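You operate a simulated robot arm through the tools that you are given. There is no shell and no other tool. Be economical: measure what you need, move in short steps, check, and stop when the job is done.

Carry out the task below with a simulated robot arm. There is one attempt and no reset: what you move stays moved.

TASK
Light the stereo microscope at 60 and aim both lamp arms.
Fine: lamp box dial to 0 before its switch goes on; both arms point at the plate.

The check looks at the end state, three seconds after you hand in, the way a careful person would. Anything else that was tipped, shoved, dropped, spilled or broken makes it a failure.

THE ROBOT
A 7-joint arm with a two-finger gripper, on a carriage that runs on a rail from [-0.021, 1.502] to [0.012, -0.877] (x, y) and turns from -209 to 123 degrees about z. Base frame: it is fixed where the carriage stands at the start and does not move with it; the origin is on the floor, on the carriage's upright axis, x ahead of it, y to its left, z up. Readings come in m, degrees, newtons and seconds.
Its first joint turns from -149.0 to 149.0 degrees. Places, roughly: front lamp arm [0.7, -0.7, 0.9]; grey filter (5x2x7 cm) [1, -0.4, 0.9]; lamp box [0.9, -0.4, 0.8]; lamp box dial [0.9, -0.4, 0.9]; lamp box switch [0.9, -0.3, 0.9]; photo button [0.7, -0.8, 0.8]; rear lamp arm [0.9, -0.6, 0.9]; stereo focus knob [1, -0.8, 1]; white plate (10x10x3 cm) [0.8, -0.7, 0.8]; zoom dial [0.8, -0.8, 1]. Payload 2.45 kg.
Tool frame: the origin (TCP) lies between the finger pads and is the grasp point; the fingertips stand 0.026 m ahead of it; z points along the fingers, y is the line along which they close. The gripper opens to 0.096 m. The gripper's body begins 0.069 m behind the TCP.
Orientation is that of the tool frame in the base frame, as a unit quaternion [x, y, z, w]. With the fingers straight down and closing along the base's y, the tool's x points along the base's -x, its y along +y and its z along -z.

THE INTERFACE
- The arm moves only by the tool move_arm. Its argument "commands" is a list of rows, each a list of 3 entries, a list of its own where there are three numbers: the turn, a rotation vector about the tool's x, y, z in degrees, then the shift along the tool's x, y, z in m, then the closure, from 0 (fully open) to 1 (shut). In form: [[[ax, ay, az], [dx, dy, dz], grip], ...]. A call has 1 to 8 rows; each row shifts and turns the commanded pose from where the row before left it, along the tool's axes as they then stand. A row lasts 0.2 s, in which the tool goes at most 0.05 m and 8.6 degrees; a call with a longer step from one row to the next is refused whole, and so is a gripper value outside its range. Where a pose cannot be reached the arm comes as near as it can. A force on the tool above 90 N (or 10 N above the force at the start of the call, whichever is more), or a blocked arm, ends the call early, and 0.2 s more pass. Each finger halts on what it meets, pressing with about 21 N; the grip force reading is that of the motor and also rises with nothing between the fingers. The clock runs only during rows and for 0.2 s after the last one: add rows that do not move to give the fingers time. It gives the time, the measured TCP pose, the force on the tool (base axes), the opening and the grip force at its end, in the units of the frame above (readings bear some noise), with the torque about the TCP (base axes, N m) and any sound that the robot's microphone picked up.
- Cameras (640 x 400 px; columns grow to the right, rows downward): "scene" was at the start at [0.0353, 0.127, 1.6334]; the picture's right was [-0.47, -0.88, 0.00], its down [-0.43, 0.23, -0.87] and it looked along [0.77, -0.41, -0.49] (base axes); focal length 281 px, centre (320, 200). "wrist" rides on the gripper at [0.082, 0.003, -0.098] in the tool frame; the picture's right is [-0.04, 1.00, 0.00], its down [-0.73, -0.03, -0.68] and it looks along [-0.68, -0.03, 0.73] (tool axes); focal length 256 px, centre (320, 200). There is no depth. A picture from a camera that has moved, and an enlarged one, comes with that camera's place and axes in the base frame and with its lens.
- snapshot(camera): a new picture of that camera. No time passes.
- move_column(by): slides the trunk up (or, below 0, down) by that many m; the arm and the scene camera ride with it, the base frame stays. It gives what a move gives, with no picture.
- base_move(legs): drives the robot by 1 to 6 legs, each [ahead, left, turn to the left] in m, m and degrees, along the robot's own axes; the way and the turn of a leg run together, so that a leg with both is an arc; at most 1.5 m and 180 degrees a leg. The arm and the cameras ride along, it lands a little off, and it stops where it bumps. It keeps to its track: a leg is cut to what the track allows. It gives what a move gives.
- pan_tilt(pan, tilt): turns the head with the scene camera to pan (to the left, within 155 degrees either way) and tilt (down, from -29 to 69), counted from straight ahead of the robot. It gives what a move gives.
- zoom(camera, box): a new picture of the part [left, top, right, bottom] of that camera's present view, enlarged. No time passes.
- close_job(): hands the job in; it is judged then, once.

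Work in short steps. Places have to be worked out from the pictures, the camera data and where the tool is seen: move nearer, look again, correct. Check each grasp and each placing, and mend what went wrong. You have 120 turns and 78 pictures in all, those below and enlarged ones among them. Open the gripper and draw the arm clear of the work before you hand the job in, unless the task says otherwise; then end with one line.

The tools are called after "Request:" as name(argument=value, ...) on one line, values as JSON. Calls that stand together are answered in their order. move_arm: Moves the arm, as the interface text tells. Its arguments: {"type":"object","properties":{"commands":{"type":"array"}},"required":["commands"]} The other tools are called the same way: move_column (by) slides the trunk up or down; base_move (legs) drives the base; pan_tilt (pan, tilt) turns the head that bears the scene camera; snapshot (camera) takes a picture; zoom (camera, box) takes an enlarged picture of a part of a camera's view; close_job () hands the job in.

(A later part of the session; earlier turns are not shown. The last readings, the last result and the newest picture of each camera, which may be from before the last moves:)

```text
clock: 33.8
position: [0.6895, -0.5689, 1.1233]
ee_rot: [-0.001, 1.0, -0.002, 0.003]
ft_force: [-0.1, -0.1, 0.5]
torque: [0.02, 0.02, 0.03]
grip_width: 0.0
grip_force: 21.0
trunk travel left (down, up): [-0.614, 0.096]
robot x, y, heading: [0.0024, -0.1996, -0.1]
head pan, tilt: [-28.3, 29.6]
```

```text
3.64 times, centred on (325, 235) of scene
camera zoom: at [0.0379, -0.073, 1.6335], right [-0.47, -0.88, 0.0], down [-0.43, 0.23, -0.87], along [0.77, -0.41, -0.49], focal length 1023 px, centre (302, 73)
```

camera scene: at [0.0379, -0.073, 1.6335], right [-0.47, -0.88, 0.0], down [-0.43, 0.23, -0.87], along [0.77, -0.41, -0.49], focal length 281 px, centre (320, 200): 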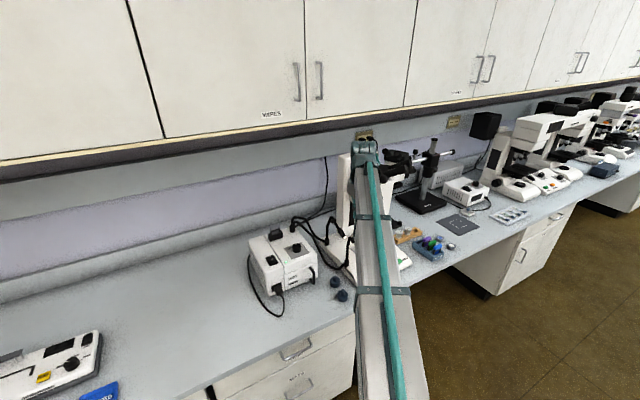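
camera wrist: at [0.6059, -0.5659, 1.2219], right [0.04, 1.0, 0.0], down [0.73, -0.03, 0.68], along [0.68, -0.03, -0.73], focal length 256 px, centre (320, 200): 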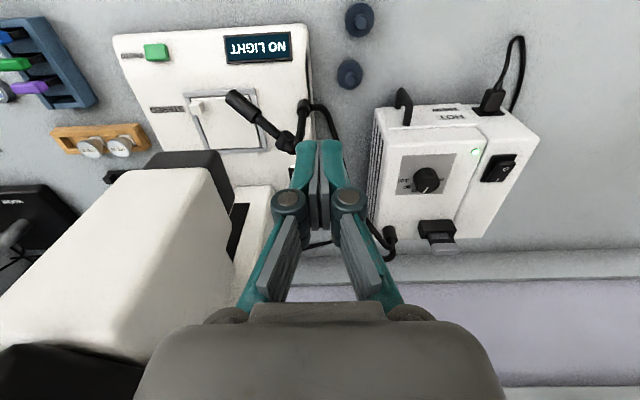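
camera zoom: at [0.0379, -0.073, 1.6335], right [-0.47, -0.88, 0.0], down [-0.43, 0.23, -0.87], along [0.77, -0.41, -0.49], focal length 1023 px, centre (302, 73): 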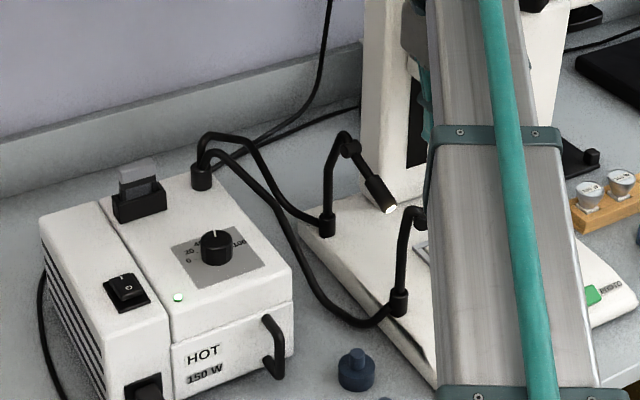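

Triangulating: front joint bead (0.764, -0.617, 0.941) with tip (0.722, -0.680, 0.908); rear bead (0.916, -0.605, 0.948) with tip (0.833, -0.612, 0.912); plate centre (0.803, -0.734, 0.808). I go lower for a closer look at the joints.

Request:
move_arm(commands=[[[0, 0, 0], [0.01, 0.02, 0.03], 1], [[0, 0, 0], [0.01, 0.02, 0.03], 1], [[0, 0, 0], [0.01, 0.02, 0.03], 1]])

Request:
zoom(camera="wrist", box=[120, 60, 320, 220])

```text
clock: 34.6
position: [0.6585, -0.5083, 1.0331]
ee_rot: [0.0, 1.0, -0.003, 0.003]
ft_force: [0.2, -0.8, 0.4]
torque: [-0.03, -0.02, 0.01]
grip_width: 0.0
grip_force: 21.2
trunk travel left (down, up): [-0.614, 0.096]
robot x, y, heading: [0.005, -0.1995, -0.0]
head pan, tilt: [-28.3, 29.6]
```

```text
2.50 times, centred on (220, 140) of wrist
camera zoom: at [0.5754, -0.504, 1.1296], right [0.04, 1.0, -0.01], down [0.73, -0.03, 0.68], along [0.68, -0.03, -0.73], focal length 640 px, centre (570, 350)
```

zoom: 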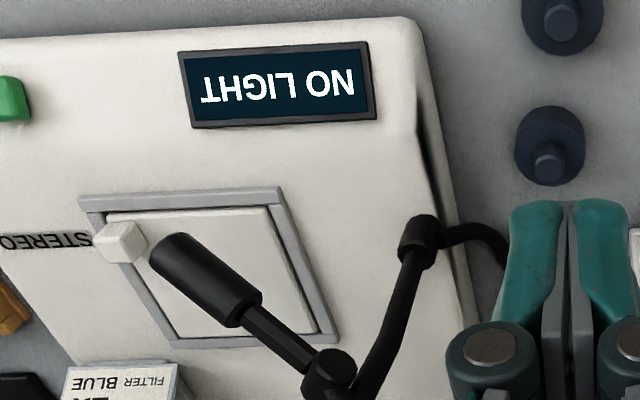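

I look at the front bead and rear arm below.

Request:
zoom(camera="wrist", box=[190, 140, 310, 300])

```text
2.50 times, centred on (250, 220) of wrist
camera zoom: at [0.5754, -0.504, 1.1296], right [0.04, 1.0, -0.01], down [0.73, -0.03, 0.68], along [0.68, -0.03, -0.73], focal length 640 px, centre (495, 150)
```

zoom: 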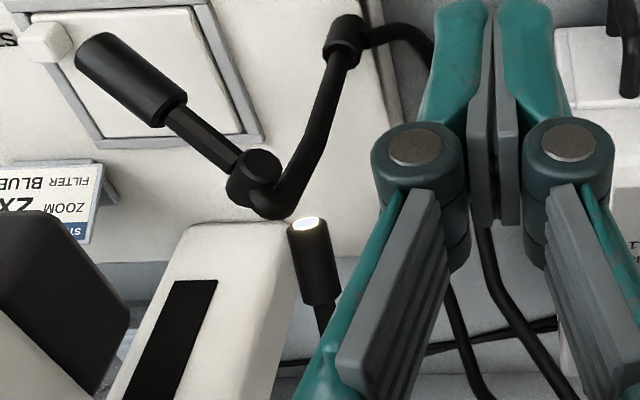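

The beads are vertical-axis hinges, so each head swings in yaw. Front needs about 52° CCW, rear about 44° CCW. I yaw the gripper 90° (camera on the +y side) so the slim side faces the microscope nose.

Request:
move_arm(commands=[[[0, 0, 8.2], [0, 0, 0], 1], [[0, 0, 8.2], [0, 0, 0], 1], [[0, 0, 8.2], [0, 0, 0], 1], [[0, 0, 8.2], [0, 0, 0], 1], [[0, 0, 8.2], [0, 0, 0], 1], [[0, 0, 8.2], [0, 0, 0], 1], [[0, 0, 8.2], [0, 0, 0], 1], [[0, 0, 8.2], [0, 0, 0], 1]])

Request:
move_arm(commands=[[[0, 0, 8.2], [0, 0, 0], 1], [[0, 0, 8.2], [0, 0, 0], 1], [[0, 0, 8], [0, 0, 0], 1], [[0, 0, 0], [0, 0, 0], 1]])

Request:
snapshot(camera="wrist")

```text
clock: 36.4
position: [0.6578, -0.5105, 1.0327]
ee_rot: [0.542, 0.841, 0.0, 0.005]
ft_force: [1.3, -0.5, -0.2]
torque: [0.02, 0.01, 0.02]
grip_width: 0.0
grip_force: 20.7
trunk travel left (down, up): [-0.614, 0.096]
robot x, y, heading: [0.005, -0.2001, -0.1]
head pan, tilt: [-28.3, 29.6]
```

```text
clock: 37.4
position: [0.6575, -0.5101, 1.033]
ee_rot: [0.707, 0.707, 0.0, 0.004]
ft_force: [0.6, 0.3, 0.8]
torque: [0.02, -0.01, -0.01]
grip_width: 0.0
grip_force: 21.1
trunk travel left (down, up): [-0.614, 0.096]
robot x, y, heading: [0.0043, -0.2018, 0.1]
head pan, tilt: [-28.3, 29.6]
```

```text
37 pictures are left
camera wrist: at [0.6599, -0.4276, 1.13], right [1.0, -0.04, 0.01], down [-0.03, -0.73, 0.68], along [-0.02, -0.68, -0.73], focal length 256 px, centre (320, 200)
```

wrist: 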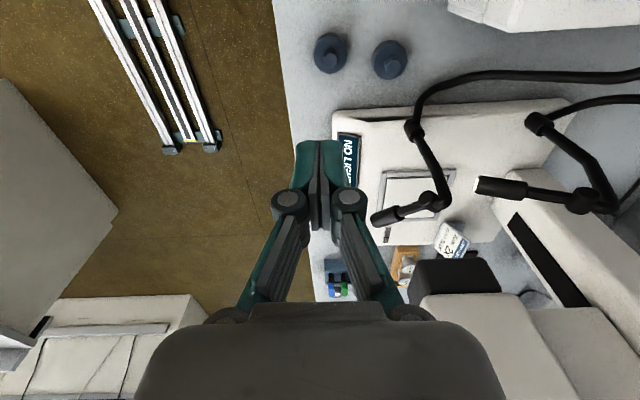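

Good overview. The nose's near-left corner is at (0.756, -0.689, 0.965), so I tilt the hand 15° away from it and move the closed fingers to the −x side of the front head.

Request:
move_arm(commands=[[[0, -7.5, 0], [0, 0, 0], 1], [[0, -7.5, 0], [0, 0, 0], 1], [[0, 0, 0], [-0.019, 0.0094, 0.0305], 1], [[0, 0, 0], [-0.019, 0.0094, 0.0305], 1], [[0, 0, 0], [-0.019, 0.0094, 0.0305], 1], [[0, 0, 0], [-0.019, 0.0094, 0.0305], 1], [[0, 0, 0], [0, 0, 0], 1]])

Request:
snapshot(camera="wrist")

```text
clock: 39.0
position: [0.6937, -0.6133, 0.9347]
ee_rot: [0.701, 0.7, -0.091, 0.097]
ft_force: [-0.3, 0.1, -0.3]
torque: [0.02, 0.01, 0.01]
grip_width: 0.0
grip_force: 21.5
trunk travel left (down, up): [-0.614, 0.096]
robot x, y, heading: [0.0007, -0.201, 0.2]
head pan, tilt: [-28.3, 29.6]
```

```text
36 pictures are left
camera wrist: at [0.6959, -0.5095, 1.0079], right [1.0, -0.04, 0.02], down [-0.03, -0.53, 0.85], along [-0.02, -0.85, -0.53], focal length 256 px, centre (320, 200)
```

wrist: 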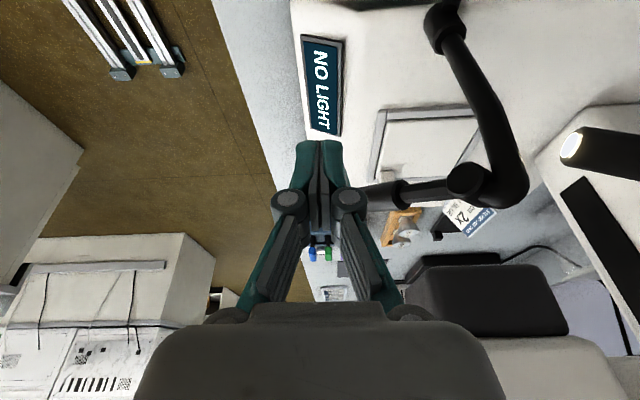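

Fingers are left of the head. I push toward +x/−y in small steps and watch.

Request:
move_arm(commands=[[[0, 0, 0], [-0.0116, 0.0145, 0.0031], 1], [[0, 0, 0], [-0.0116, 0.0145, 0.0031], 1], [[0, 0, 0], [-0.007, 0.007, 0.0018], 1], [[0, 0, 0], [-0.007, 0.007, 0.0018], 1], [[0, 0, 0], [0, 0, 0], 1]])

Request:
snapshot(camera="wrist")

```text
clock: 40.2
position: [0.74, -0.6539, 0.9356]
ee_rot: [0.701, 0.701, -0.092, 0.097]
ft_force: [0.5, -0.2, 0.0]
torque: [0.02, 0.0, 0.0]
grip_width: 0.0001
grip_force: 21.0
trunk travel left (down, up): [-0.614, 0.096]
robot x, y, heading: [0.0047, -0.1997, -0.1]
head pan, tilt: [-28.3, 29.6]
```

```text
35 pictures are left
camera wrist: at [0.7407, -0.5493, 1.0093], right [1.0, -0.04, 0.02], down [-0.03, -0.53, 0.85], along [-0.02, -0.85, -0.53], focal length 256 px, centre (320, 200)
```

wrist: 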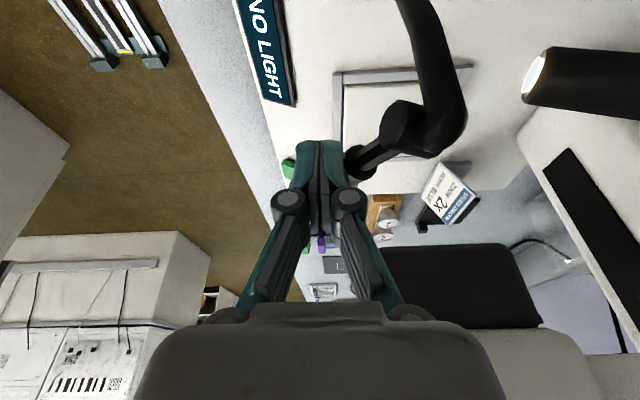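

The head is following (heading ≈ −105°). I continue toward −72°.

Request:
move_arm(commands=[[[0, 0, 0], [-0.0037, 0.0075, 0.001], 1], [[0, 0, 0], [-0.0037, 0.0075, 0.001], 1], [[0, 0, 0], [0, 0.003, 0], 1], [[0, 0, 0], [0, 0, 0], 1]])

Request:
snapshot(camera="wrist")

Request:
zoom(camera="scene", box=[290, 180, 420, 290])

```text
clock: 41.2
position: [0.7585, -0.6613, 0.9362]
ee_rot: [0.701, 0.701, -0.092, 0.097]
ft_force: [-0.7, -1.1, -0.4]
torque: [0.01, 0.01, 0.0]
grip_width: 0.0002
grip_force: 20.7
trunk travel left (down, up): [-0.614, 0.096]
robot x, y, heading: [0.0026, -0.1972, -0.1]
head pan, tilt: [-28.3, 29.6]
```

```text
34 pictures are left
camera wrist: at [0.7596, -0.5576, 1.0081], right [1.0, -0.04, 0.02], down [-0.03, -0.53, 0.85], along [-0.02, -0.85, -0.53], focal length 256 px, centre (320, 200)
```

wrist: 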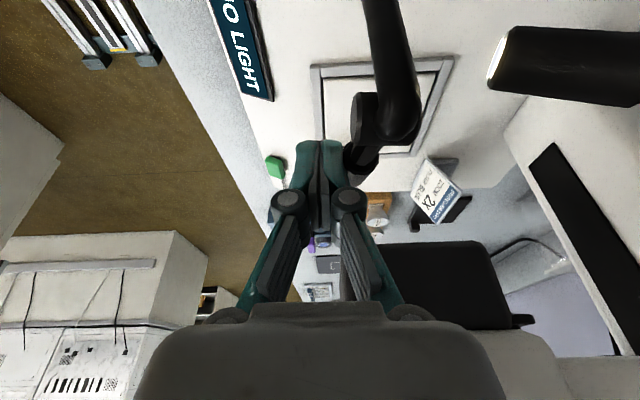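

```text
3.64 times, centred on (355, 235) of scene
camera zoom: at [0.038, -0.0727, 1.6334], right [-0.47, -0.88, 0.0], down [-0.43, 0.23, -0.87], along [0.77, -0.41, -0.49], focal length 1023 px, centre (193, 73)
```

zoom: 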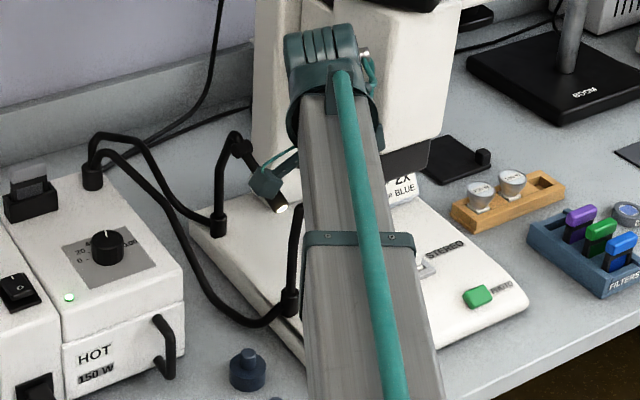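

Heading is now about −87°; I push ~10 mm more in +x, then back off to look.

Request:
move_arm(commands=[[[0, 0, 0], [0, 0.005, 0], 1], [[0, 0, 0], [0, 0.005, 0], 1], [[0, 0, 0], [0, 0, 0], 1], [[0, 0, 0], [0, -0.02, 0], 1], [[0, 0, 0], [0.01, -0.04, 0], 1], [[0, 0, 0], [0.04, 0, -0.02], 1]])

Request:
snapshot(camera="wrist")

```text
clock: 42.6
position: [0.7076, -0.6071, 0.941]
ee_rot: [0.701, 0.701, -0.091, 0.097]
ft_force: [0.4, 0.2, -0.1]
torque: [-0.01, -0.04, -0.02]
grip_width: 0.0
grip_force: 20.6
trunk travel left (down, up): [-0.614, 0.096]
robot x, y, heading: [0.0007, -0.197, 0.3]
head pan, tilt: [-28.3, 29.6]
```

```text
32 pictures are left
camera wrist: at [0.7093, -0.5025, 1.014], right [1.0, -0.04, 0.02], down [-0.03, -0.53, 0.85], along [-0.02, -0.85, -0.53], focal length 256 px, centre (320, 200)
```

wrist: 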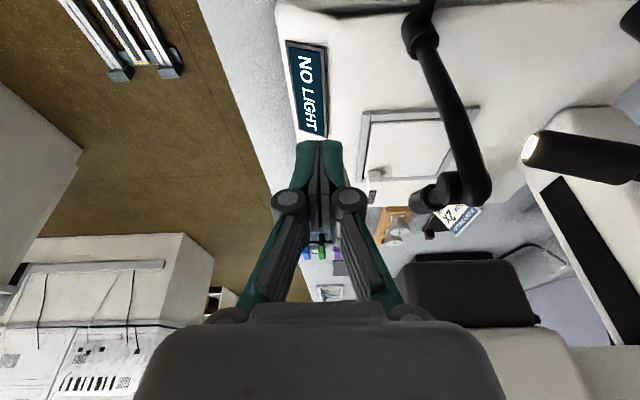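

I zoom on the front head to measure its heading.

Request:
zoom(camera="wrist", box=[340, 90, 520, 230])

```text
2.86 times, centred on (430, 160) of wrist
camera zoom: at [0.7093, -0.5025, 1.014], right [1.0, -0.04, 0.02], down [-0.03, -0.53, 0.85], along [-0.02, -0.85, -0.53], focal length 731 px, centre (6, 314)
```

zoom: 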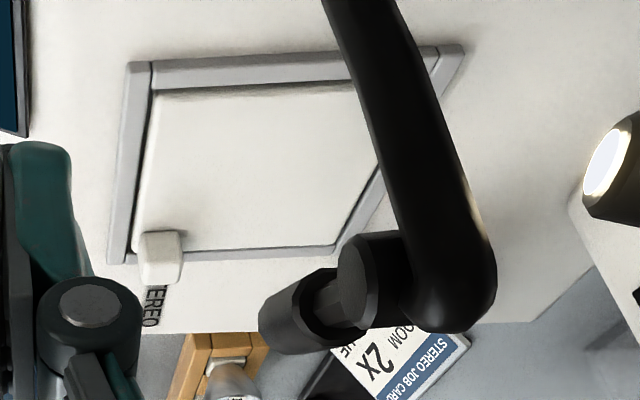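

Front is near −80°, to be refined later from above. Next the rear head: I raise, and move to its +y side.

Request:
move_arm(commands=[[[0, 0, 0], [0.0187, 0, -0.0464], 1], [[0, 0, 0], [0.0187, 0, -0.0464], 1], [[0, 0, 0], [0, 0.0406, 0], 1], [[0, 0, 0], [0, 0.0406, 0], 1], [[0, 0, 0], [0, 0.0406, 0], 1], [[0, 0, 0], [0, 0.0406, 0], 1], [[0, 0, 0], [0, 0, 0], 1]])

Request:
snapshot(camera="wrist")

```text
clock: 44.2
position: [0.8695, -0.5463, 1.0219]
ee_rot: [0.701, 0.7, -0.092, 0.097]
ft_force: [1.1, 0.4, 0.2]
torque: [-0.01, 0.0, 0.0]
grip_width: 0.0
grip_force: 20.7
trunk travel left (down, up): [-0.614, 0.096]
robot x, y, heading: [0.0015, -0.2019, -0.1]
head pan, tilt: [-28.3, 29.6]
```

```text
30 pictures are left
camera wrist: at [0.8713, -0.4419, 1.0948], right [1.0, -0.04, 0.02], down [-0.03, -0.53, 0.85], along [-0.02, -0.85, -0.53], focal length 256 px, centre (320, 200)
```

wrist: 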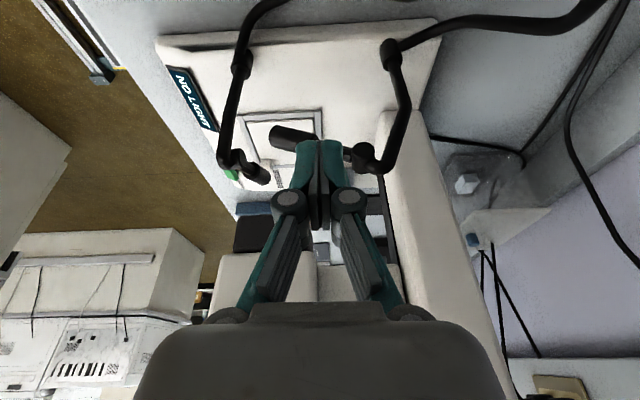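

Clear view: rear bead ≈ (0.908, -0.605), tip ≈ (0.834, -0.615). I lower beside it and push toward −y.

Request:
move_arm(commands=[[[0, 0, 0], [-0.0018, -0.001, 0.0414], 1], [[0, 0, 0], [-0.0018, -0.001, 0.0414], 1], [[0, 0, 0], [-0.0116, 0, 0.0031], 1], [[0, 0, 0], [-0.0116, 0, 0.0031], 1], [[0, 0, 0], [-0.0116, 0, 0.0031], 1], [[0, 0, 0], [0, 0, 0], 1]])

Request:
snapshot(camera="wrist")

```text
clock: 45.6
position: [0.8668, -0.6099, 0.9409]
ee_rot: [0.701, 0.7, -0.092, 0.097]
ft_force: [0.9, -0.1, -0.5]
torque: [-0.02, 0.01, 0.01]
grip_width: 0.006
grip_force: 28.6
trunk travel left (down, up): [-0.614, 0.096]
robot x, y, heading: [0.0033, -0.1977, -0.1]
head pan, tilt: [-28.3, 29.6]
```

```text
29 pictures are left
camera wrist: at [0.8691, -0.5042, 1.0146], right [1.0, -0.04, 0.02], down [-0.03, -0.53, 0.85], along [-0.02, -0.85, -0.53], focal length 256 px, centre (320, 200)
```

wrist: 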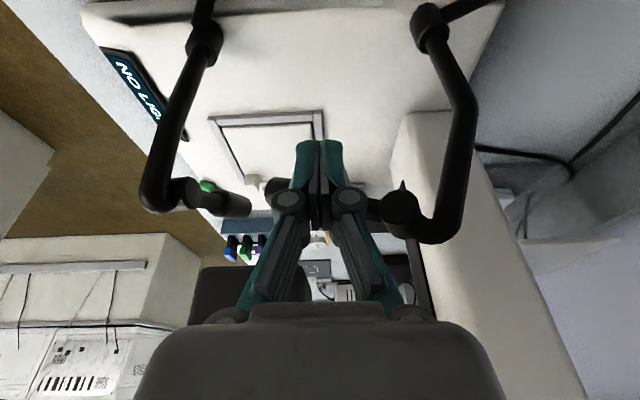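

The opening reads 6 mm; I zoom to see how the fingers touch the head.

Request:
zoom(camera="wrist", box=[230, 120, 440, 260])

```text
2.86 times, centred on (335, 190) of wrist
camera zoom: at [0.8691, -0.5042, 1.0146], right [1.0, -0.04, 0.02], down [-0.03, -0.53, 0.85], along [-0.02, -0.85, -0.53], focal length 731 px, centre (277, 229)
```

zoom: 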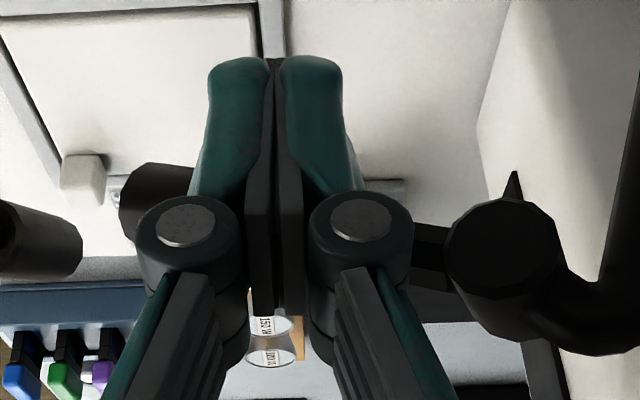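

The head has swung to about −158°. I continue 18 mm further.

Request:
move_arm(commands=[[[0, 0, 0], [-0.0087, -0.001, 0.0023], 1], [[0, 0, 0], [-0.0087, -0.001, 0.0023], 1], [[0, 0, 0], [0, 0, 0], 1]])

Request:
snapshot(camera="wrist")

```text
clock: 46.4
position: [0.8679, -0.6253, 0.9423]
ee_rot: [0.7, 0.702, -0.092, 0.097]
ft_force: [2.8, 3.6, 0.1]
torque: [0.06, -0.04, 0.08]
grip_width: 0.0
grip_force: 29.0
trunk travel left (down, up): [-0.614, 0.096]
robot x, y, heading: [0.0042, -0.2019, 0.2]
head pan, tilt: [-28.3, 29.6]
```

```text
27 pictures are left
camera wrist: at [0.8683, -0.5209, 1.0152], right [1.0, -0.04, 0.02], down [-0.03, -0.53, 0.85], along [-0.02, -0.85, -0.53], focal length 256 px, centre (320, 200)
```

wrist: 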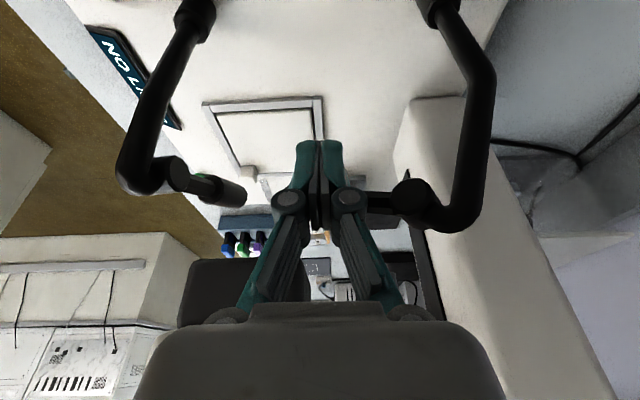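

I back off and take a look from the previous vantage point.

Request:
move_arm(commands=[[[0, 0, 0], [0.03, 0, -0.008], 1], [[0, 0, 0], [0.015, 0.03, -0.03], 1], [[0, 0, 0], [0.01, 0.03, -0.035], 1], [[0, 0, 0], [0, 0, 0], 1]])

Request:
snapshot(camera="wrist")

```text
clock: 47.4
position: [0.925, -0.5538, 0.999]
ee_rot: [0.701, 0.701, -0.092, 0.097]
ft_force: [-0.7, 0.4, -0.1]
torque: [-0.01, 0.01, 0.0]
grip_width: 0.0001
grip_force: 28.8
trunk travel left (down, up): [-0.614, 0.096]
robot x, y, heading: [0.0026, -0.1989, -0.0]
head pan, tilt: [-28.3, 29.6]
```

```text
26 pictures are left
camera wrist: at [0.9269, -0.449, 1.0724], right [1.0, -0.04, 0.02], down [-0.03, -0.53, 0.85], along [-0.02, -0.85, -0.53], focal length 256 px, centre (320, 200)
```

wrist: 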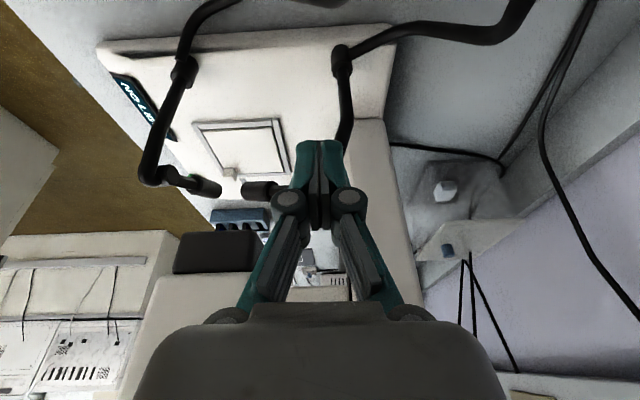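

I go to a steep overhead vantage off to the left so that both heads can be measured.

Request:
move_arm(commands=[[[0, 0, 0], [0.0087, -0.03, -0.037], 1], [[0, 0, 0], [0.0087, -0.03, -0.037], 1], [[0, 0, 0], [0.0087, -0.03, -0.037], 1], [[0, 0, 0], [0, -0.043, 0], 1], [[0, 0, 0], [0, -0.043, 0], 1], [[0, 0, 0], [0, -0.043, 0], 1], [[0, 0, 0], [0, -0.043, 0], 1], [[0, 0, 0], [0, -0.043, 0], 1]])

Request:
move_arm(commands=[[[0, 7.5, 0], [0, 0, 0], 1], [[0, 7.5, 0], [0, 0, 0], 1], [[0, 7.5, 0], [0, 0, 0], 1], [[0, 7.5, 0], [0, 0, 0], 1], [[0, 7.5, 0], [0, 0, 0], 1], [[0, 7.5, 0], [0, 0, 0], 1], [[0, 0, 0], [0, 0, 0], 1]])

Request:
snapshot(camera="wrist")

```text
clock: 49.2
position: [0.6191, -0.5012, 1.0969]
ee_rot: [0.701, 0.7, -0.091, 0.096]
ft_force: [1.7, -0.4, -0.1]
torque: [0.03, 0.0, 0.02]
grip_width: 0.0
grip_force: 28.4
trunk travel left (down, up): [-0.614, 0.096]
robot x, y, heading: [0.0022, -0.1978, -0.0]
head pan, tilt: [-28.3, 29.6]
```

```text
clock: 50.8
position: [0.6373, -0.4912, 1.0633]
ee_rot: [0.686, 0.683, 0.188, -0.169]
ft_force: [0.3, -0.1, -0.2]
torque: [0.02, 0.02, 0.01]
grip_width: 0.0001
grip_force: 28.8
out of reach, approached as far as the arm can: row 5, 6
trunk travel left (down, up): [-0.614, 0.096]
robot x, y, heading: [0.0029, -0.1997, -0.0]
head pan, tilt: [-28.3, 29.6]
```

```text
25 pictures are left
camera wrist: at [0.6356, -0.4682, 1.1892], right [1.0, -0.04, 0.01], down [-0.04, -0.97, 0.23], along [-0.01, -0.23, -0.97], focal length 256 px, centre (320, 200)
```

wrist: 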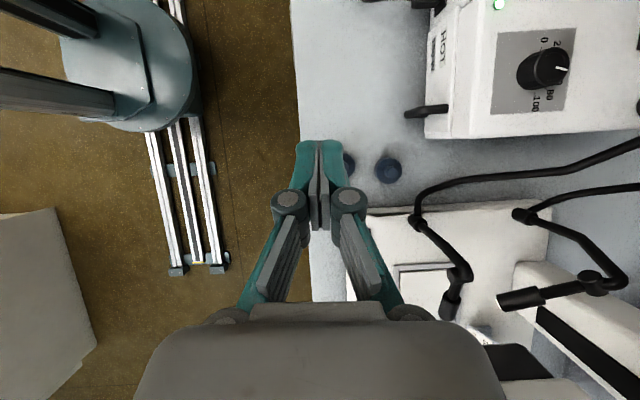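

Excellent steep view; zoom for measurements.

Request:
zoom(camera="wrist", box=[380, 180, 640, 340])

```text
2.46 times, centred on (510, 260) of wrist
camera zoom: at [0.6356, -0.4682, 1.1892], right [1.0, -0.04, 0.01], down [-0.04, -0.97, 0.23], along [-0.01, -0.23, -0.97], focal length 630 px, centre (-148, 52)
```

zoom: 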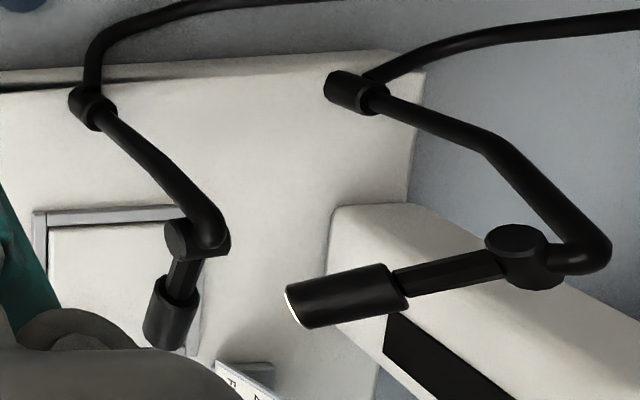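

Measured: front heading ≈ −80° (target ≈ −76°); rear ≈ −140° (target ≈ −134°). Both nearly aimed. I check the display in the scene view.

Request:
zoom(camera="scene", box=[300, 190, 420, 300])

```text
3.64 times, centred on (360, 245) of scene
camera zoom: at [0.0382, -0.0725, 1.6334], right [-0.47, -0.88, 0.0], down [-0.43, 0.23, -0.87], along [0.77, -0.41, -0.49], focal length 1023 px, centre (174, 36)
```

zoom: 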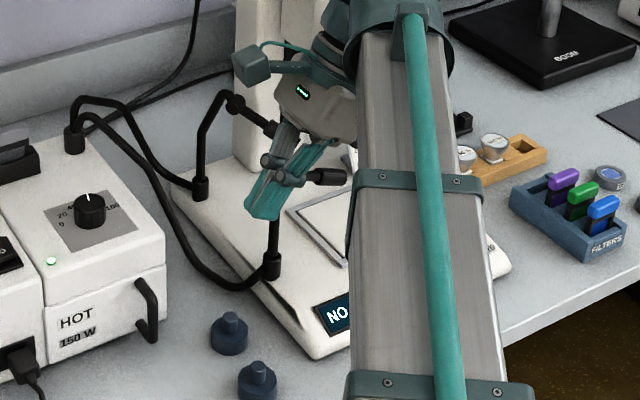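

Display still says NO LIGHT, so I refine. I tilt back and read the pose.

Request:
move_arm(commands=[[[0, -7.5, 0], [0, 0, 0], 1], [[0, -7.5, 0], [0, 0, 0], 1], [[0, -7.5, 0], [0, 0, 0], 1], [[0, -7.5, 0], [0, 0, 0], 1], [[0, -7.5, 0], [0, 0, 0], 1], [[0, -7.5, 0], [0, 0, 0], 1], [[0, 0, 0], [0, 0, 0], 1]])

```text
clock: 52.4
position: [0.6363, -0.4923, 1.0655]
ee_rot: [0.701, 0.7, -0.093, 0.097]
ft_force: [0.6, -0.2, -0.6]
torque: [0.03, 0.0, 0.04]
grip_width: 0.0
grip_force: 28.5
trunk travel left (down, up): [-0.614, 0.096]
robot x, y, heading: [0.0055, -0.1986, 0.2]
head pan, tilt: [-28.3, 29.6]
```

I return to the front head's left side and push it a further ~5°.

Request:
move_arm(commands=[[[0, 0, 0], [-0.018, 0.0127, 0.0314], 1], [[0, 0, 0], [-0.018, 0.0127, 0.0314], 1], [[0, 0, 0], [-0.018, 0.0127, 0.0314], 1], [[0, 0, 0], [-0.018, 0.0127, 0.0314], 1], [[0, 0, 0], [-0.018, 0.0127, 0.0314], 1], [[0, 0, 0], [-0.016, 0.02, 0.0043], 1], [[0, 0, 0], [-0.016, 0.02, 0.0043], 1], [[0, 0, 0], [-0.0077, 0.014, 0.002], 1]])

Request:
move_arm(commands=[[[0, 0, 0], [0, 0.011, 0], 1], [[0, 0, 0], [0, 0.01, 0], 1], [[0, 0, 0], [0, 0, 0], 1]])

Request:
snapshot(camera="wrist")

```text
clock: 54.2
position: [0.7529, -0.6612, 0.9374]
ee_rot: [0.701, 0.701, -0.092, 0.097]
ft_force: [-0.9, 0.1, 1.1]
torque: [-0.01, -0.02, -0.06]
grip_width: 0.0
grip_force: 28.6
trunk travel left (down, up): [-0.614, 0.096]
robot x, y, heading: [0.0046, -0.1991, 0.2]
head pan, tilt: [-28.3, 29.6]
```

```text
clock: 55.0
position: [0.7746, -0.661, 0.9384]
ee_rot: [0.701, 0.701, -0.092, 0.097]
ft_force: [-0.9, -1.1, 0.3]
torque: [-0.02, 0.01, -0.02]
grip_width: 0.0001
grip_force: 28.4
trunk travel left (down, up): [-0.614, 0.096]
robot x, y, heading: [0.0034, -0.1962, 0.1]
head pan, tilt: [-28.3, 29.6]
```

```text
22 pictures are left
camera wrist: at [0.7765, -0.5559, 1.0115], right [1.0, -0.04, 0.02], down [-0.03, -0.53, 0.85], along [-0.02, -0.85, -0.53], focal length 256 px, centre (320, 200)
```

wrist: 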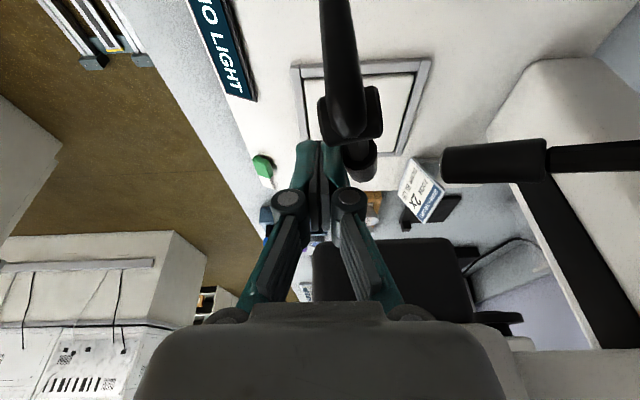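

Front head moved. Now I retreat and go to the rear head for its final few degrees.

Request:
move_arm(commands=[[[0, 0, 0], [0, -0.04, 0], 1], [[0, 0, 0], [0.0287, 0, -0.036], 1], [[0, 0, 0], [0.0287, 0, -0.036], 1], [[0, 0, 0], [0.0287, 0, -0.036], 1], [[0, 0, 0], [0, 0.0445, 0], 1], [[0, 0, 0], [0, 0.0445, 0], 1], [[0, 0, 0], [0, 0.0425, 0], 1]])

Request:
move_arm(commands=[[[0, 0, 0], [-0.0068, 0, 0.0422], 1], [[0, 0, 0], [-0.0068, 0, 0.0422], 1], [[0, 0, 0], [-0.0158, 0, 0.0042], 1], [[0, 0, 0], [-0.0158, 0, 0.0042], 1], [[0, 0, 0], [-0.0158, 0, 0.0042], 1], [[0, 0, 0], [0, 0, 0], 1]])

Request:
snapshot(camera="wrist")

```text
clock: 56.6
position: [0.8657, -0.5511, 1.0179]
ee_rot: [0.702, 0.7, -0.092, 0.096]
ft_force: [0.3, -0.7, -0.1]
torque: [-0.03, -0.03, 0.0]
grip_width: 0.0002
grip_force: 28.5
trunk travel left (down, up): [-0.614, 0.096]
robot x, y, heading: [0.0023, -0.2014, -0.0]
head pan, tilt: [-28.3, 29.6]
```

```text
clock: 58.0
position: [0.8682, -0.6332, 0.9416]
ee_rot: [0.701, 0.701, -0.091, 0.096]
ft_force: [3.7, 5.2, 1.1]
torque: [0.04, -0.06, 0.1]
grip_width: 0.0
grip_force: 28.0
trunk travel left (down, up): [-0.614, 0.096]
robot x, y, heading: [0.0004, -0.1956, -0.1]
head pan, tilt: [-28.3, 29.6]
```

```text
21 pictures are left
camera wrist: at [0.8702, -0.5287, 1.0147], right [1.0, -0.04, 0.02], down [-0.03, -0.53, 0.85], along [-0.02, -0.85, -0.53], focal length 256 px, centre (320, 200)
```

wrist: 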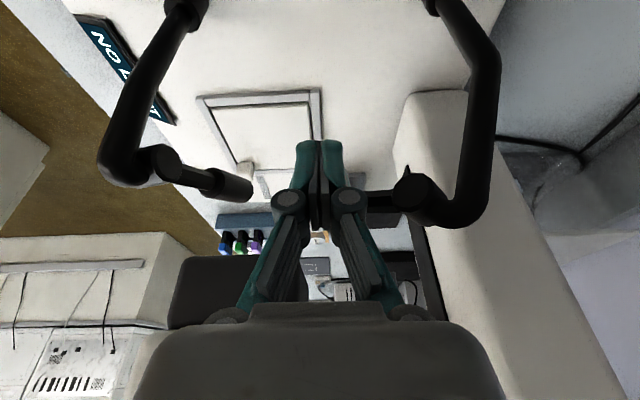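

I back off to the overhead vantage again to measure.

Request:
move_arm(commands=[[[0, 0, 0], [0.03, 0, -0.008], 1], [[0, 0, 0], [0.0188, -0.018, -0.038], 1], [[0, 0, 0], [0.0188, -0.018, -0.038], 1], [[0, 0, 0], [0.0188, -0.018, -0.038], 1], [[0, 0, 0], [0.0188, -0.018, -0.038], 1], [[0, 0, 0], [0, -0.049, 0], 1], [[0, 0, 0], [0, -0.049, 0], 1], [[0, 0, 0], [0, -0.049, 0], 1]])

Request:
move_arm(commands=[[[0, 7.5, 0], [0, -0.01, 0], 1], [[0, 7.5, 0], [0, 0, 0], 1], [[0, 7.5, 0], [0, 0, 0], 1], [[0, 7.5, 0], [0, 0, 0], 1], [[0, 0, 0], [0, 0, 0], 1]])

Request:
snapshot(camera="wrist")

Request:
zoom(camera="wrist", box=[360, 150, 620, 310])

```text
clock: 59.8
position: [0.6422, -0.4921, 1.0683]
ee_rot: [0.702, 0.7, -0.091, 0.097]
ft_force: [-0.4, -0.1, -0.4]
torque: [0.0, -0.02, -0.02]
grip_width: 0.0
grip_force: 28.6
trunk travel left (down, up): [-0.614, 0.096]
robot x, y, heading: [0.0049, -0.1998, -0.1]
head pan, tilt: [-28.3, 29.6]
```

```text
clock: 61.0
position: [0.6362, -0.4898, 1.068]
ee_rot: [0.701, 0.701, 0.094, -0.089]
ft_force: [-0.1, 1.2, 0.9]
torque: [-0.04, 0.0, 0.0]
grip_width: 0.0004
grip_force: 29.0
trunk travel left (down, up): [-0.614, 0.096]
robot x, y, heading: [-0.0002, -0.1977, -0.1]
head pan, tilt: [-28.3, 29.6]
```

```text
20 pictures are left
camera wrist: at [0.6374, -0.4365, 1.183], right [1.0, -0.04, 0.0], down [-0.03, -0.88, 0.47], along [-0.02, -0.47, -0.88], focal length 256 px, centre (320, 200)
```

wrist: 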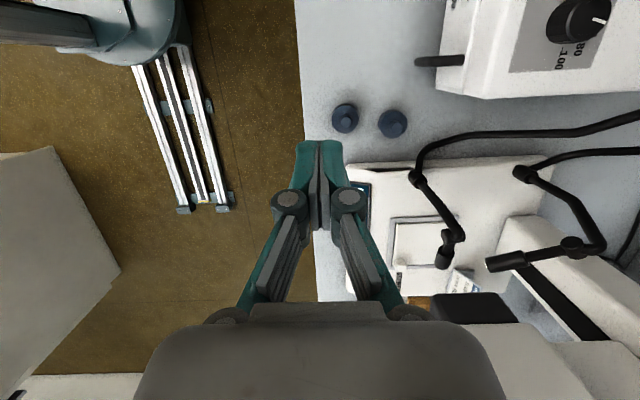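

```text
2.46 times, centred on (490, 230) of wrist
camera zoom: at [0.6374, -0.4365, 1.183], right [1.0, -0.04, 0.0], down [-0.03, -0.88, 0.47], along [-0.02, -0.47, -0.88], focal length 630 px, centre (-98, 126)
```

zoom: 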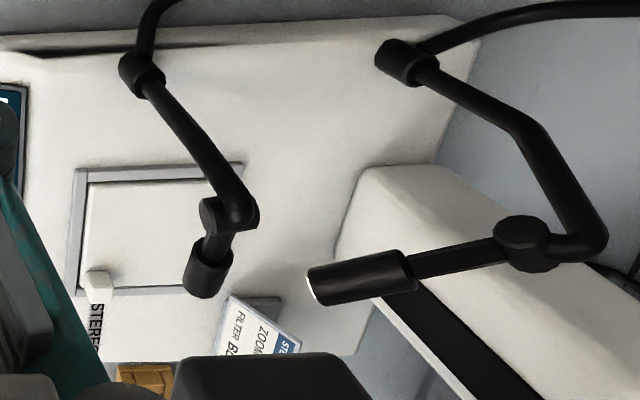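

Now front ≈ −70° (target −74°), rear ≈ −128° (target about −136°), so slight overshoot. I check the display.

Request:
zoom(camera="wrist", box=[340, 170, 400, 260])

Request:
zoom(camera="scene", box=[290, 190, 420, 300])

```text
4.44 times, centred on (370, 215) of wrist
camera zoom: at [0.6374, -0.4365, 1.183], right [1.0, -0.04, 0.0], down [-0.03, -0.88, 0.47], along [-0.02, -0.47, -0.88], focal length 1138 px, centre (98, 133)
```

zoom: 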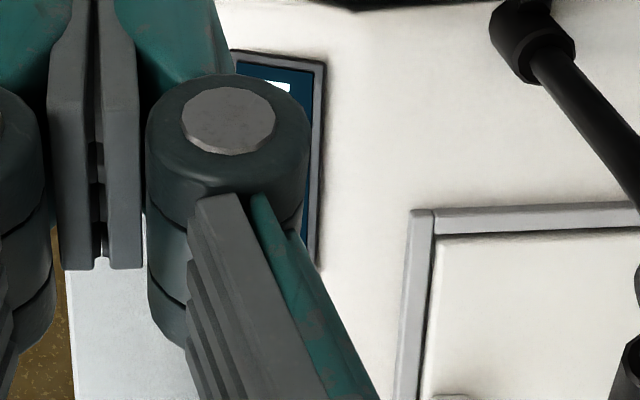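

```text
3.64 times, centred on (355, 245) of scene
camera zoom: at [0.038, -0.0725, 1.6334], right [-0.47, -0.88, 0.0], down [-0.43, 0.23, -0.87], along [0.77, -0.41, -0.49], focal length 1023 px, centre (193, 36)
```

zoom: 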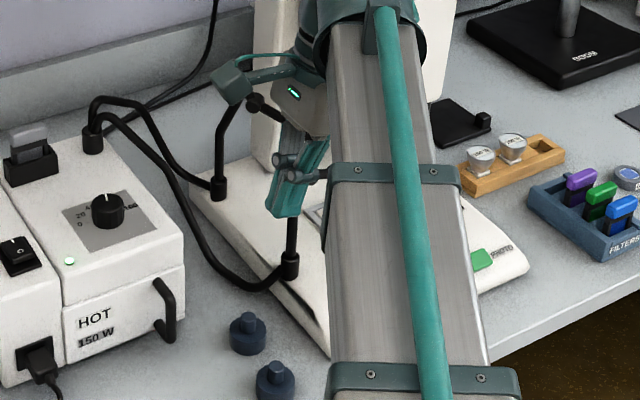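

The display looks brighter than before. I shift aside to read it.

Request:
move_arm(commands=[[[0, 0, 0], [0.03, -0.035, 0], 1], [[0, 0, 0], [0.03, -0.035, 0], 1]])

Request:
zoom(camera="wrist", box=[360, 150, 640, 320])

```text
clock: 61.6
position: [0.5645, -0.4292, 1.0809]
ee_rot: [0.701, 0.702, 0.092, -0.088]
ft_force: [-0.1, 0.2, 0.1]
torque: [-0.03, -0.01, -0.01]
grip_width: 0.0
grip_force: 28.2
trunk travel left (down, up): [-0.614, 0.096]
robot x, y, heading: [0.0025, -0.1975, -0.1]
head pan, tilt: [-28.3, 29.6]
```

```text
2.29 times, centred on (500, 235) of wrist
camera zoom: at [0.566, -0.3757, 1.1966], right [1.0, -0.04, 0.0], down [-0.03, -0.88, 0.47], along [-0.02, -0.47, -0.88], focal length 585 px, centre (-91, 120)
```

zoom: 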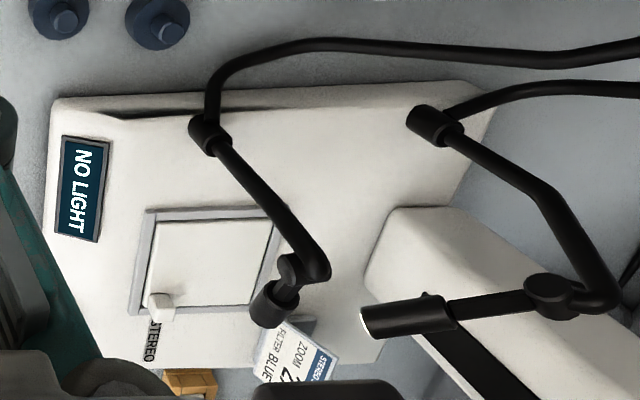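

Still NO LIGHT; I need a more precise measurement. I go to a view from −x nearly above the heads (neutral yaw).

Request:
move_arm(commands=[[[0, -7.5, 0], [0, 0, 0], 1], [[0, -7.5, 0], [0, 0, 0], 1], [[0, 0, -8.5], [0, 0, 0], 1], [[0, 0, -8.5], [0, 0, 0], 1], [[0, 0, -8.5], [0, 0, 0], 1], [[0, 0, -8.5], [0, 0, 0], 1], [[0, 0, -8.5], [0, 0, 0], 1], [[0, 0, -8.5], [0, 0, 0], 1]])

Request:
move_arm(commands=[[[0, 0, -8.5], [0, 0, 0], 1], [[0, 0, -8.5], [0, 0, 0], 1], [[0, 0, -8.5], [0, 0, 0], 1], [[0, 0, -8.5], [0, 0, 0], 1], [[0, 0, -5], [-0.04, -0.01, 0], 1], [[0, 0, 0], [-0.045, -0.02, 0], 1], [[0, 0, 0], [-0.045, -0.02, 0], 1], [[0, 0, 0], [-0.045, -0.02, 0], 1]])

Request:
move_arm(commands=[[[0, 0, 0], [-0.045, -0.01, 0], 1], [[0, 0, 0], [-0.04, -0.01, 0], 1], [[0, 0, 0], [0, 0, 0], 1]])

Request:
snapshot(camera="wrist")

```text
clock: 63.4
position: [0.5663, -0.4319, 1.0827]
ee_rot: [0.332, 0.943, -0.002, 0.005]
ft_force: [0.0, -0.3, -0.1]
torque: [-0.01, 0.02, 0.01]
grip_width: 0.0001
grip_force: 28.8
trunk travel left (down, up): [-0.614, 0.096]
robot x, y, heading: [0.005, -0.2002, -0.0]
head pan, tilt: [-28.3, 29.6]
```

```text
clock: 65.2
position: [0.7401, -0.5089, 1.0814]
ee_rot: [-0.001, 1.0, -0.002, 0.003]
ft_force: [0.5, 0.4, 0.4]
torque: [0.0, 0.0, 0.0]
grip_width: 0.0001
grip_force: 28.5
trunk travel left (down, up): [-0.614, 0.096]
robot x, y, heading: [0.006, -0.2003, 0.0]
head pan, tilt: [-28.3, 29.6]
```

```text
clock: 66.0
position: [0.8257, -0.5247, 1.0829]
ee_rot: [-0.001, 1.0, -0.003, 0.004]
ft_force: [0.4, 0.1, -0.3]
torque: [0.0, 0.01, 0.01]
grip_width: 0.0
grip_force: 28.5
trunk travel left (down, up): [-0.614, 0.096]
robot x, y, heading: [0.0018, -0.1987, 0.0]
head pan, tilt: [-28.3, 29.6]
```

```text
15 pictures are left
camera wrist: at [0.7419, -0.5211, 1.1798], right [0.04, 1.0, -0.01], down [0.73, -0.03, 0.68], along [0.68, -0.03, -0.73], focal length 256 px, centre (320, 200)
```

wrist: 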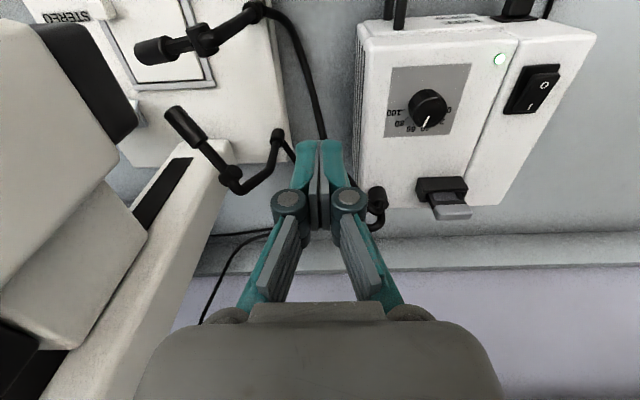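

Very clear view; zoom on both heads and plate.

Request:
zoom(camera="wrist", box=[80, 0, 300, 200])

```text
2.00 times, centred on (190, 100) of wrist
camera zoom: at [0.7419, -0.5211, 1.1798], right [0.04, 1.0, -0.01], down [0.73, -0.03, 0.68], along [0.68, -0.03, -0.73], focal length 512 px, centre (580, 400)
```

zoom: 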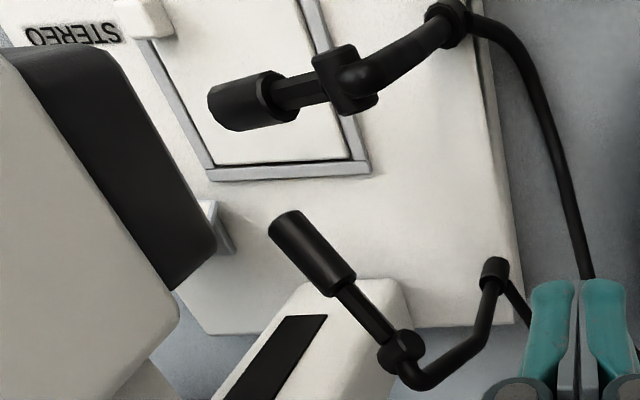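

Analysis: the yaw is now within a few degrees (front −80 vs target −80; rear −132 vs −135). But comparing bead views, the beads are horizontal-axis pitch hinges (yaw is at the posts): the heads pitch only ~22°, while ~45° is needed to hit the plate. I will press the heads down. First re-orient the gripper.

Request:
move_arm(commands=[[[0, 0, 8.2], [0, 0, 0], 1], [[0, 0, 8.2], [0, 0, 0], 1], [[0, 0, 8.2], [0, 0, 0], 1], [[0, 0, 8.2], [0, 0, 0], 1], [[0, 0, 8.2], [0, 0, 0], 1], [[0, 0, 8.2], [0, 0, 0], 1], [[0, 0, 8.2], [0, 0, 0], 1], [[0, 0, 8.2], [0, 0, 0], 1]])

Request:
move_arm(commands=[[[0, 0, 8.2], [0, 0, 0], 1], [[0, 0, 8.2], [0, 0, 0], 1], [[0, 0, 8], [0, 0, 0], 1], [[0, -7.5, 0], [0, 0, 0], 1], [[0, -7.5, 0], [0, 0, 0], 1], [[0, 0, 0], [-0.0294, -0.0165, 0.0353], 1], [[0, 0, 0], [-0.0294, -0.0165, 0.0353], 1]])

Request:
move_arm(commands=[[[0, 0, 0], [-0.02, 0, 0.0338], 1], [[0, 0, 0], [-0.02, 0, 0.0338], 1], [[0, 0, 0], [0, 0, 0], 1]])

Request:
snapshot(camera="wrist")

```text
clock: 67.8
position: [0.8258, -0.5246, 1.0842]
ee_rot: [0.543, 0.84, 0.0, 0.003]
ft_force: [-0.2, 0.5, 0.4]
torque: [0.01, -0.01, -0.02]
grip_width: 0.0
grip_force: 28.2
trunk travel left (down, up): [-0.614, 0.096]
robot x, y, heading: [-0.0002, -0.1955, -0.1]
head pan, tilt: [-28.3, 29.6]
```

```text
clock: 69.4
position: [0.7927, -0.6027, 1.0295]
ee_rot: [0.701, 0.7, -0.092, 0.096]
ft_force: [0.7, 0.8, 0.1]
torque: [0.02, 0.04, 0.0]
grip_width: 0.0
grip_force: 28.8
trunk travel left (down, up): [-0.614, 0.096]
robot x, y, heading: [-0.0003, -0.1982, -0.0]
head pan, tilt: [-28.3, 29.6]
```

```text
clock: 70.2
position: [0.7943, -0.6575, 0.9763]
ee_rot: [0.701, 0.701, -0.091, 0.096]
ft_force: [-0.2, -0.2, 1.1]
torque: [-0.04, 0.03, -0.01]
grip_width: 0.0001
grip_force: 28.3
trunk travel left (down, up): [-0.614, 0.096]
robot x, y, heading: [0.0021, -0.1979, -0.1]
head pan, tilt: [-28.3, 29.6]
```

```text
13 pictures are left
camera wrist: at [0.7966, -0.5534, 1.0487], right [1.0, -0.04, 0.02], down [-0.03, -0.53, 0.85], along [-0.02, -0.85, -0.53], focal length 256 px, centre (320, 200)
```

wrist: 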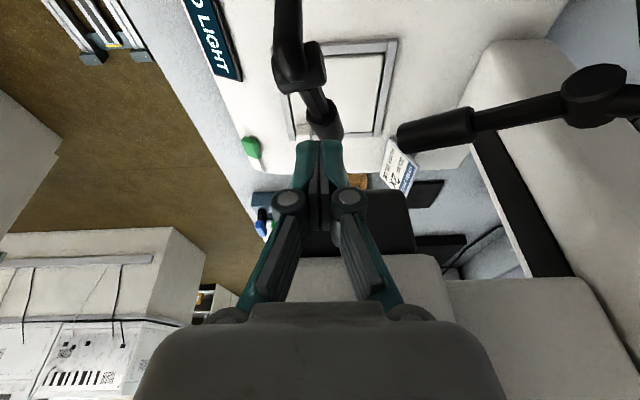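

Fingers are right above the front barrel. I press straight down in small steps.

Request:
move_arm(commands=[[[0, 0, 0], [0.0026, 0, 0.0097], 1], [[0, 0, 0], [0.0018, 0, 0.0068], 1], [[0, 0, 0], [0.0018, 0, 0.0068], 1], [[0, 0, 0], [0.0013, 0, 0.0048], 1], [[0, 0, 0], [0, 0, 0], 1]])

Request:
snapshot(camera="wrist")

```text
clock: 71.4
position: [0.7941, -0.6573, 0.9478]
ee_rot: [0.701, 0.701, -0.092, 0.096]
ft_force: [-0.4, -0.1, 1.4]
torque: [0.01, -0.02, 0.0]
grip_width: 0.0
grip_force: 28.2
trunk travel left (down, up): [-0.614, 0.096]
robot x, y, heading: [0.0042, -0.1974, 0.0]
head pan, tilt: [-28.3, 29.6]
```

```text
12 pictures are left
camera wrist: at [0.7957, -0.5526, 1.0204], right [1.0, -0.04, 0.02], down [-0.03, -0.53, 0.85], along [-0.02, -0.85, -0.53], focal length 256 px, centre (320, 200)
```

wrist: 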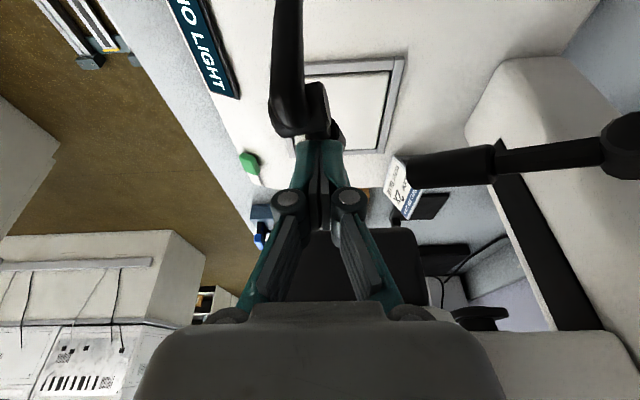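

Contact is light. I press another 9 mm, then lift and move over the rear barrel.

Request:
move_arm(commands=[[[0, 0, 0], [0.0012, 0, 0.0045], 1], [[0, 0, 0], [0.0012, 0, 0.0045], 1], [[0, 0, 0], [0, 0, 0], 1]])

Request:
move_arm(commands=[[[0, 0, 0], [-0.009, 0, -0.0338], 1], [[0, 0, 0], [0.02, 0, -0.034], 1], [[0, 0, 0], [0.02, 0, -0.034], 1], [[0, 0, 0], [0, 0.042, 0], 1], [[0, 0, 0], [0, 0.042, 0], 1], [[0, 0, 0], [0, 0, 0], 1]])

Request:
snapshot(camera="wrist")

```text
clock: 72.2
position: [0.7928, -0.6568, 0.9375]
ee_rot: [0.701, 0.701, -0.092, 0.097]
ft_force: [0.1, 0.0, 0.1]
torque: [0.0, 0.0, -0.01]
grip_width: 0.0001
grip_force: 28.6
trunk travel left (down, up): [-0.614, 0.096]
robot x, y, heading: [-0.0003, -0.1957, -0.0]
head pan, tilt: [-28.3, 29.6]
```

```text
clock: 73.6
position: [0.8745, -0.6007, 1.0299]
ee_rot: [0.701, 0.701, -0.092, 0.097]
ft_force: [-0.2, 0.5, 0.3]
torque: [-0.04, -0.02, 0.0]
grip_width: 0.0003
grip_force: 28.5
trunk travel left (down, up): [-0.614, 0.096]
robot x, y, heading: [0.005, -0.2003, 0.2]
head pan, tilt: [-28.3, 29.6]
```

```text
11 pictures are left
camera wrist: at [0.8772, -0.4969, 1.1027], right [1.0, -0.04, 0.02], down [-0.03, -0.53, 0.85], along [-0.02, -0.85, -0.53], focal length 256 px, centre (320, 200)
```

wrist: 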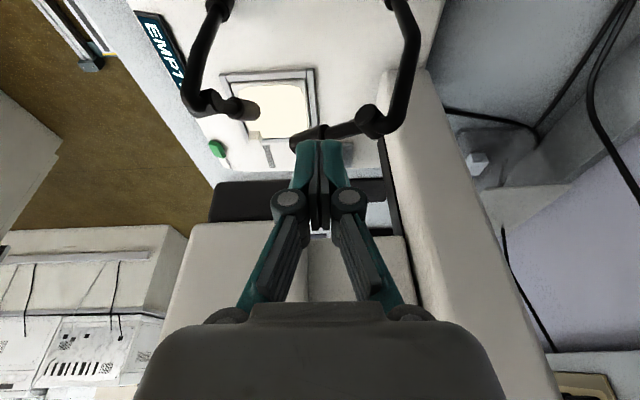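

The plate is lit and the display changed to "EMPTY": the front lamp is aimed. Now I press the rear barrel down the same way.

Request:
move_arm(commands=[[[0, 0, 0], [-0.0207, 0.0043, 0.0289], 1], [[0, 0, 0], [-0.0207, 0.0043, 0.0289], 1], [[0, 0, 0], [0.002, 0, 0.0074], 1], [[0, 0, 0], [0.002, 0, 0.0074], 1], [[0, 0, 0], [0.002, 0, 0.0074], 1], [[0, 0, 0], [0, 0, 0], 1]])

Request:
snapshot(camera="wrist")

```text
clock: 75.0
position: [0.8848, -0.6545, 0.9613]
ee_rot: [0.701, 0.7, -0.091, 0.096]
ft_force: [-0.5, -0.6, 1.3]
torque: [-0.01, -0.02, 0.0]
grip_width: 0.0001
grip_force: 28.9
trunk travel left (down, up): [-0.614, 0.096]
robot x, y, heading: [0.0031, -0.2005, 0.3]
head pan, tilt: [-28.3, 29.6]
```

```text
10 pictures are left
camera wrist: at [0.8872, -0.5511, 1.0342], right [1.0, -0.04, 0.02], down [-0.03, -0.53, 0.85], along [-0.02, -0.85, -0.53], focal length 256 px, centre (320, 200)
```

wrist: 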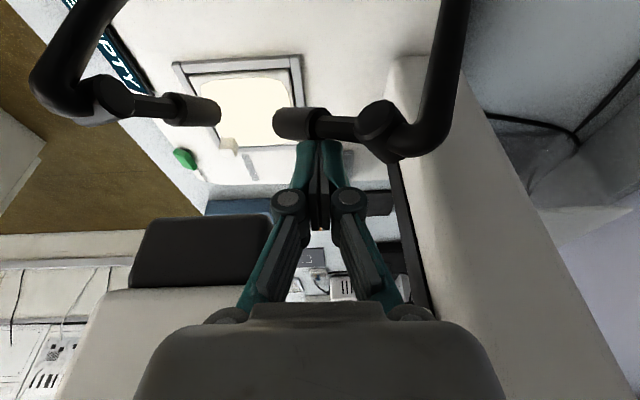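

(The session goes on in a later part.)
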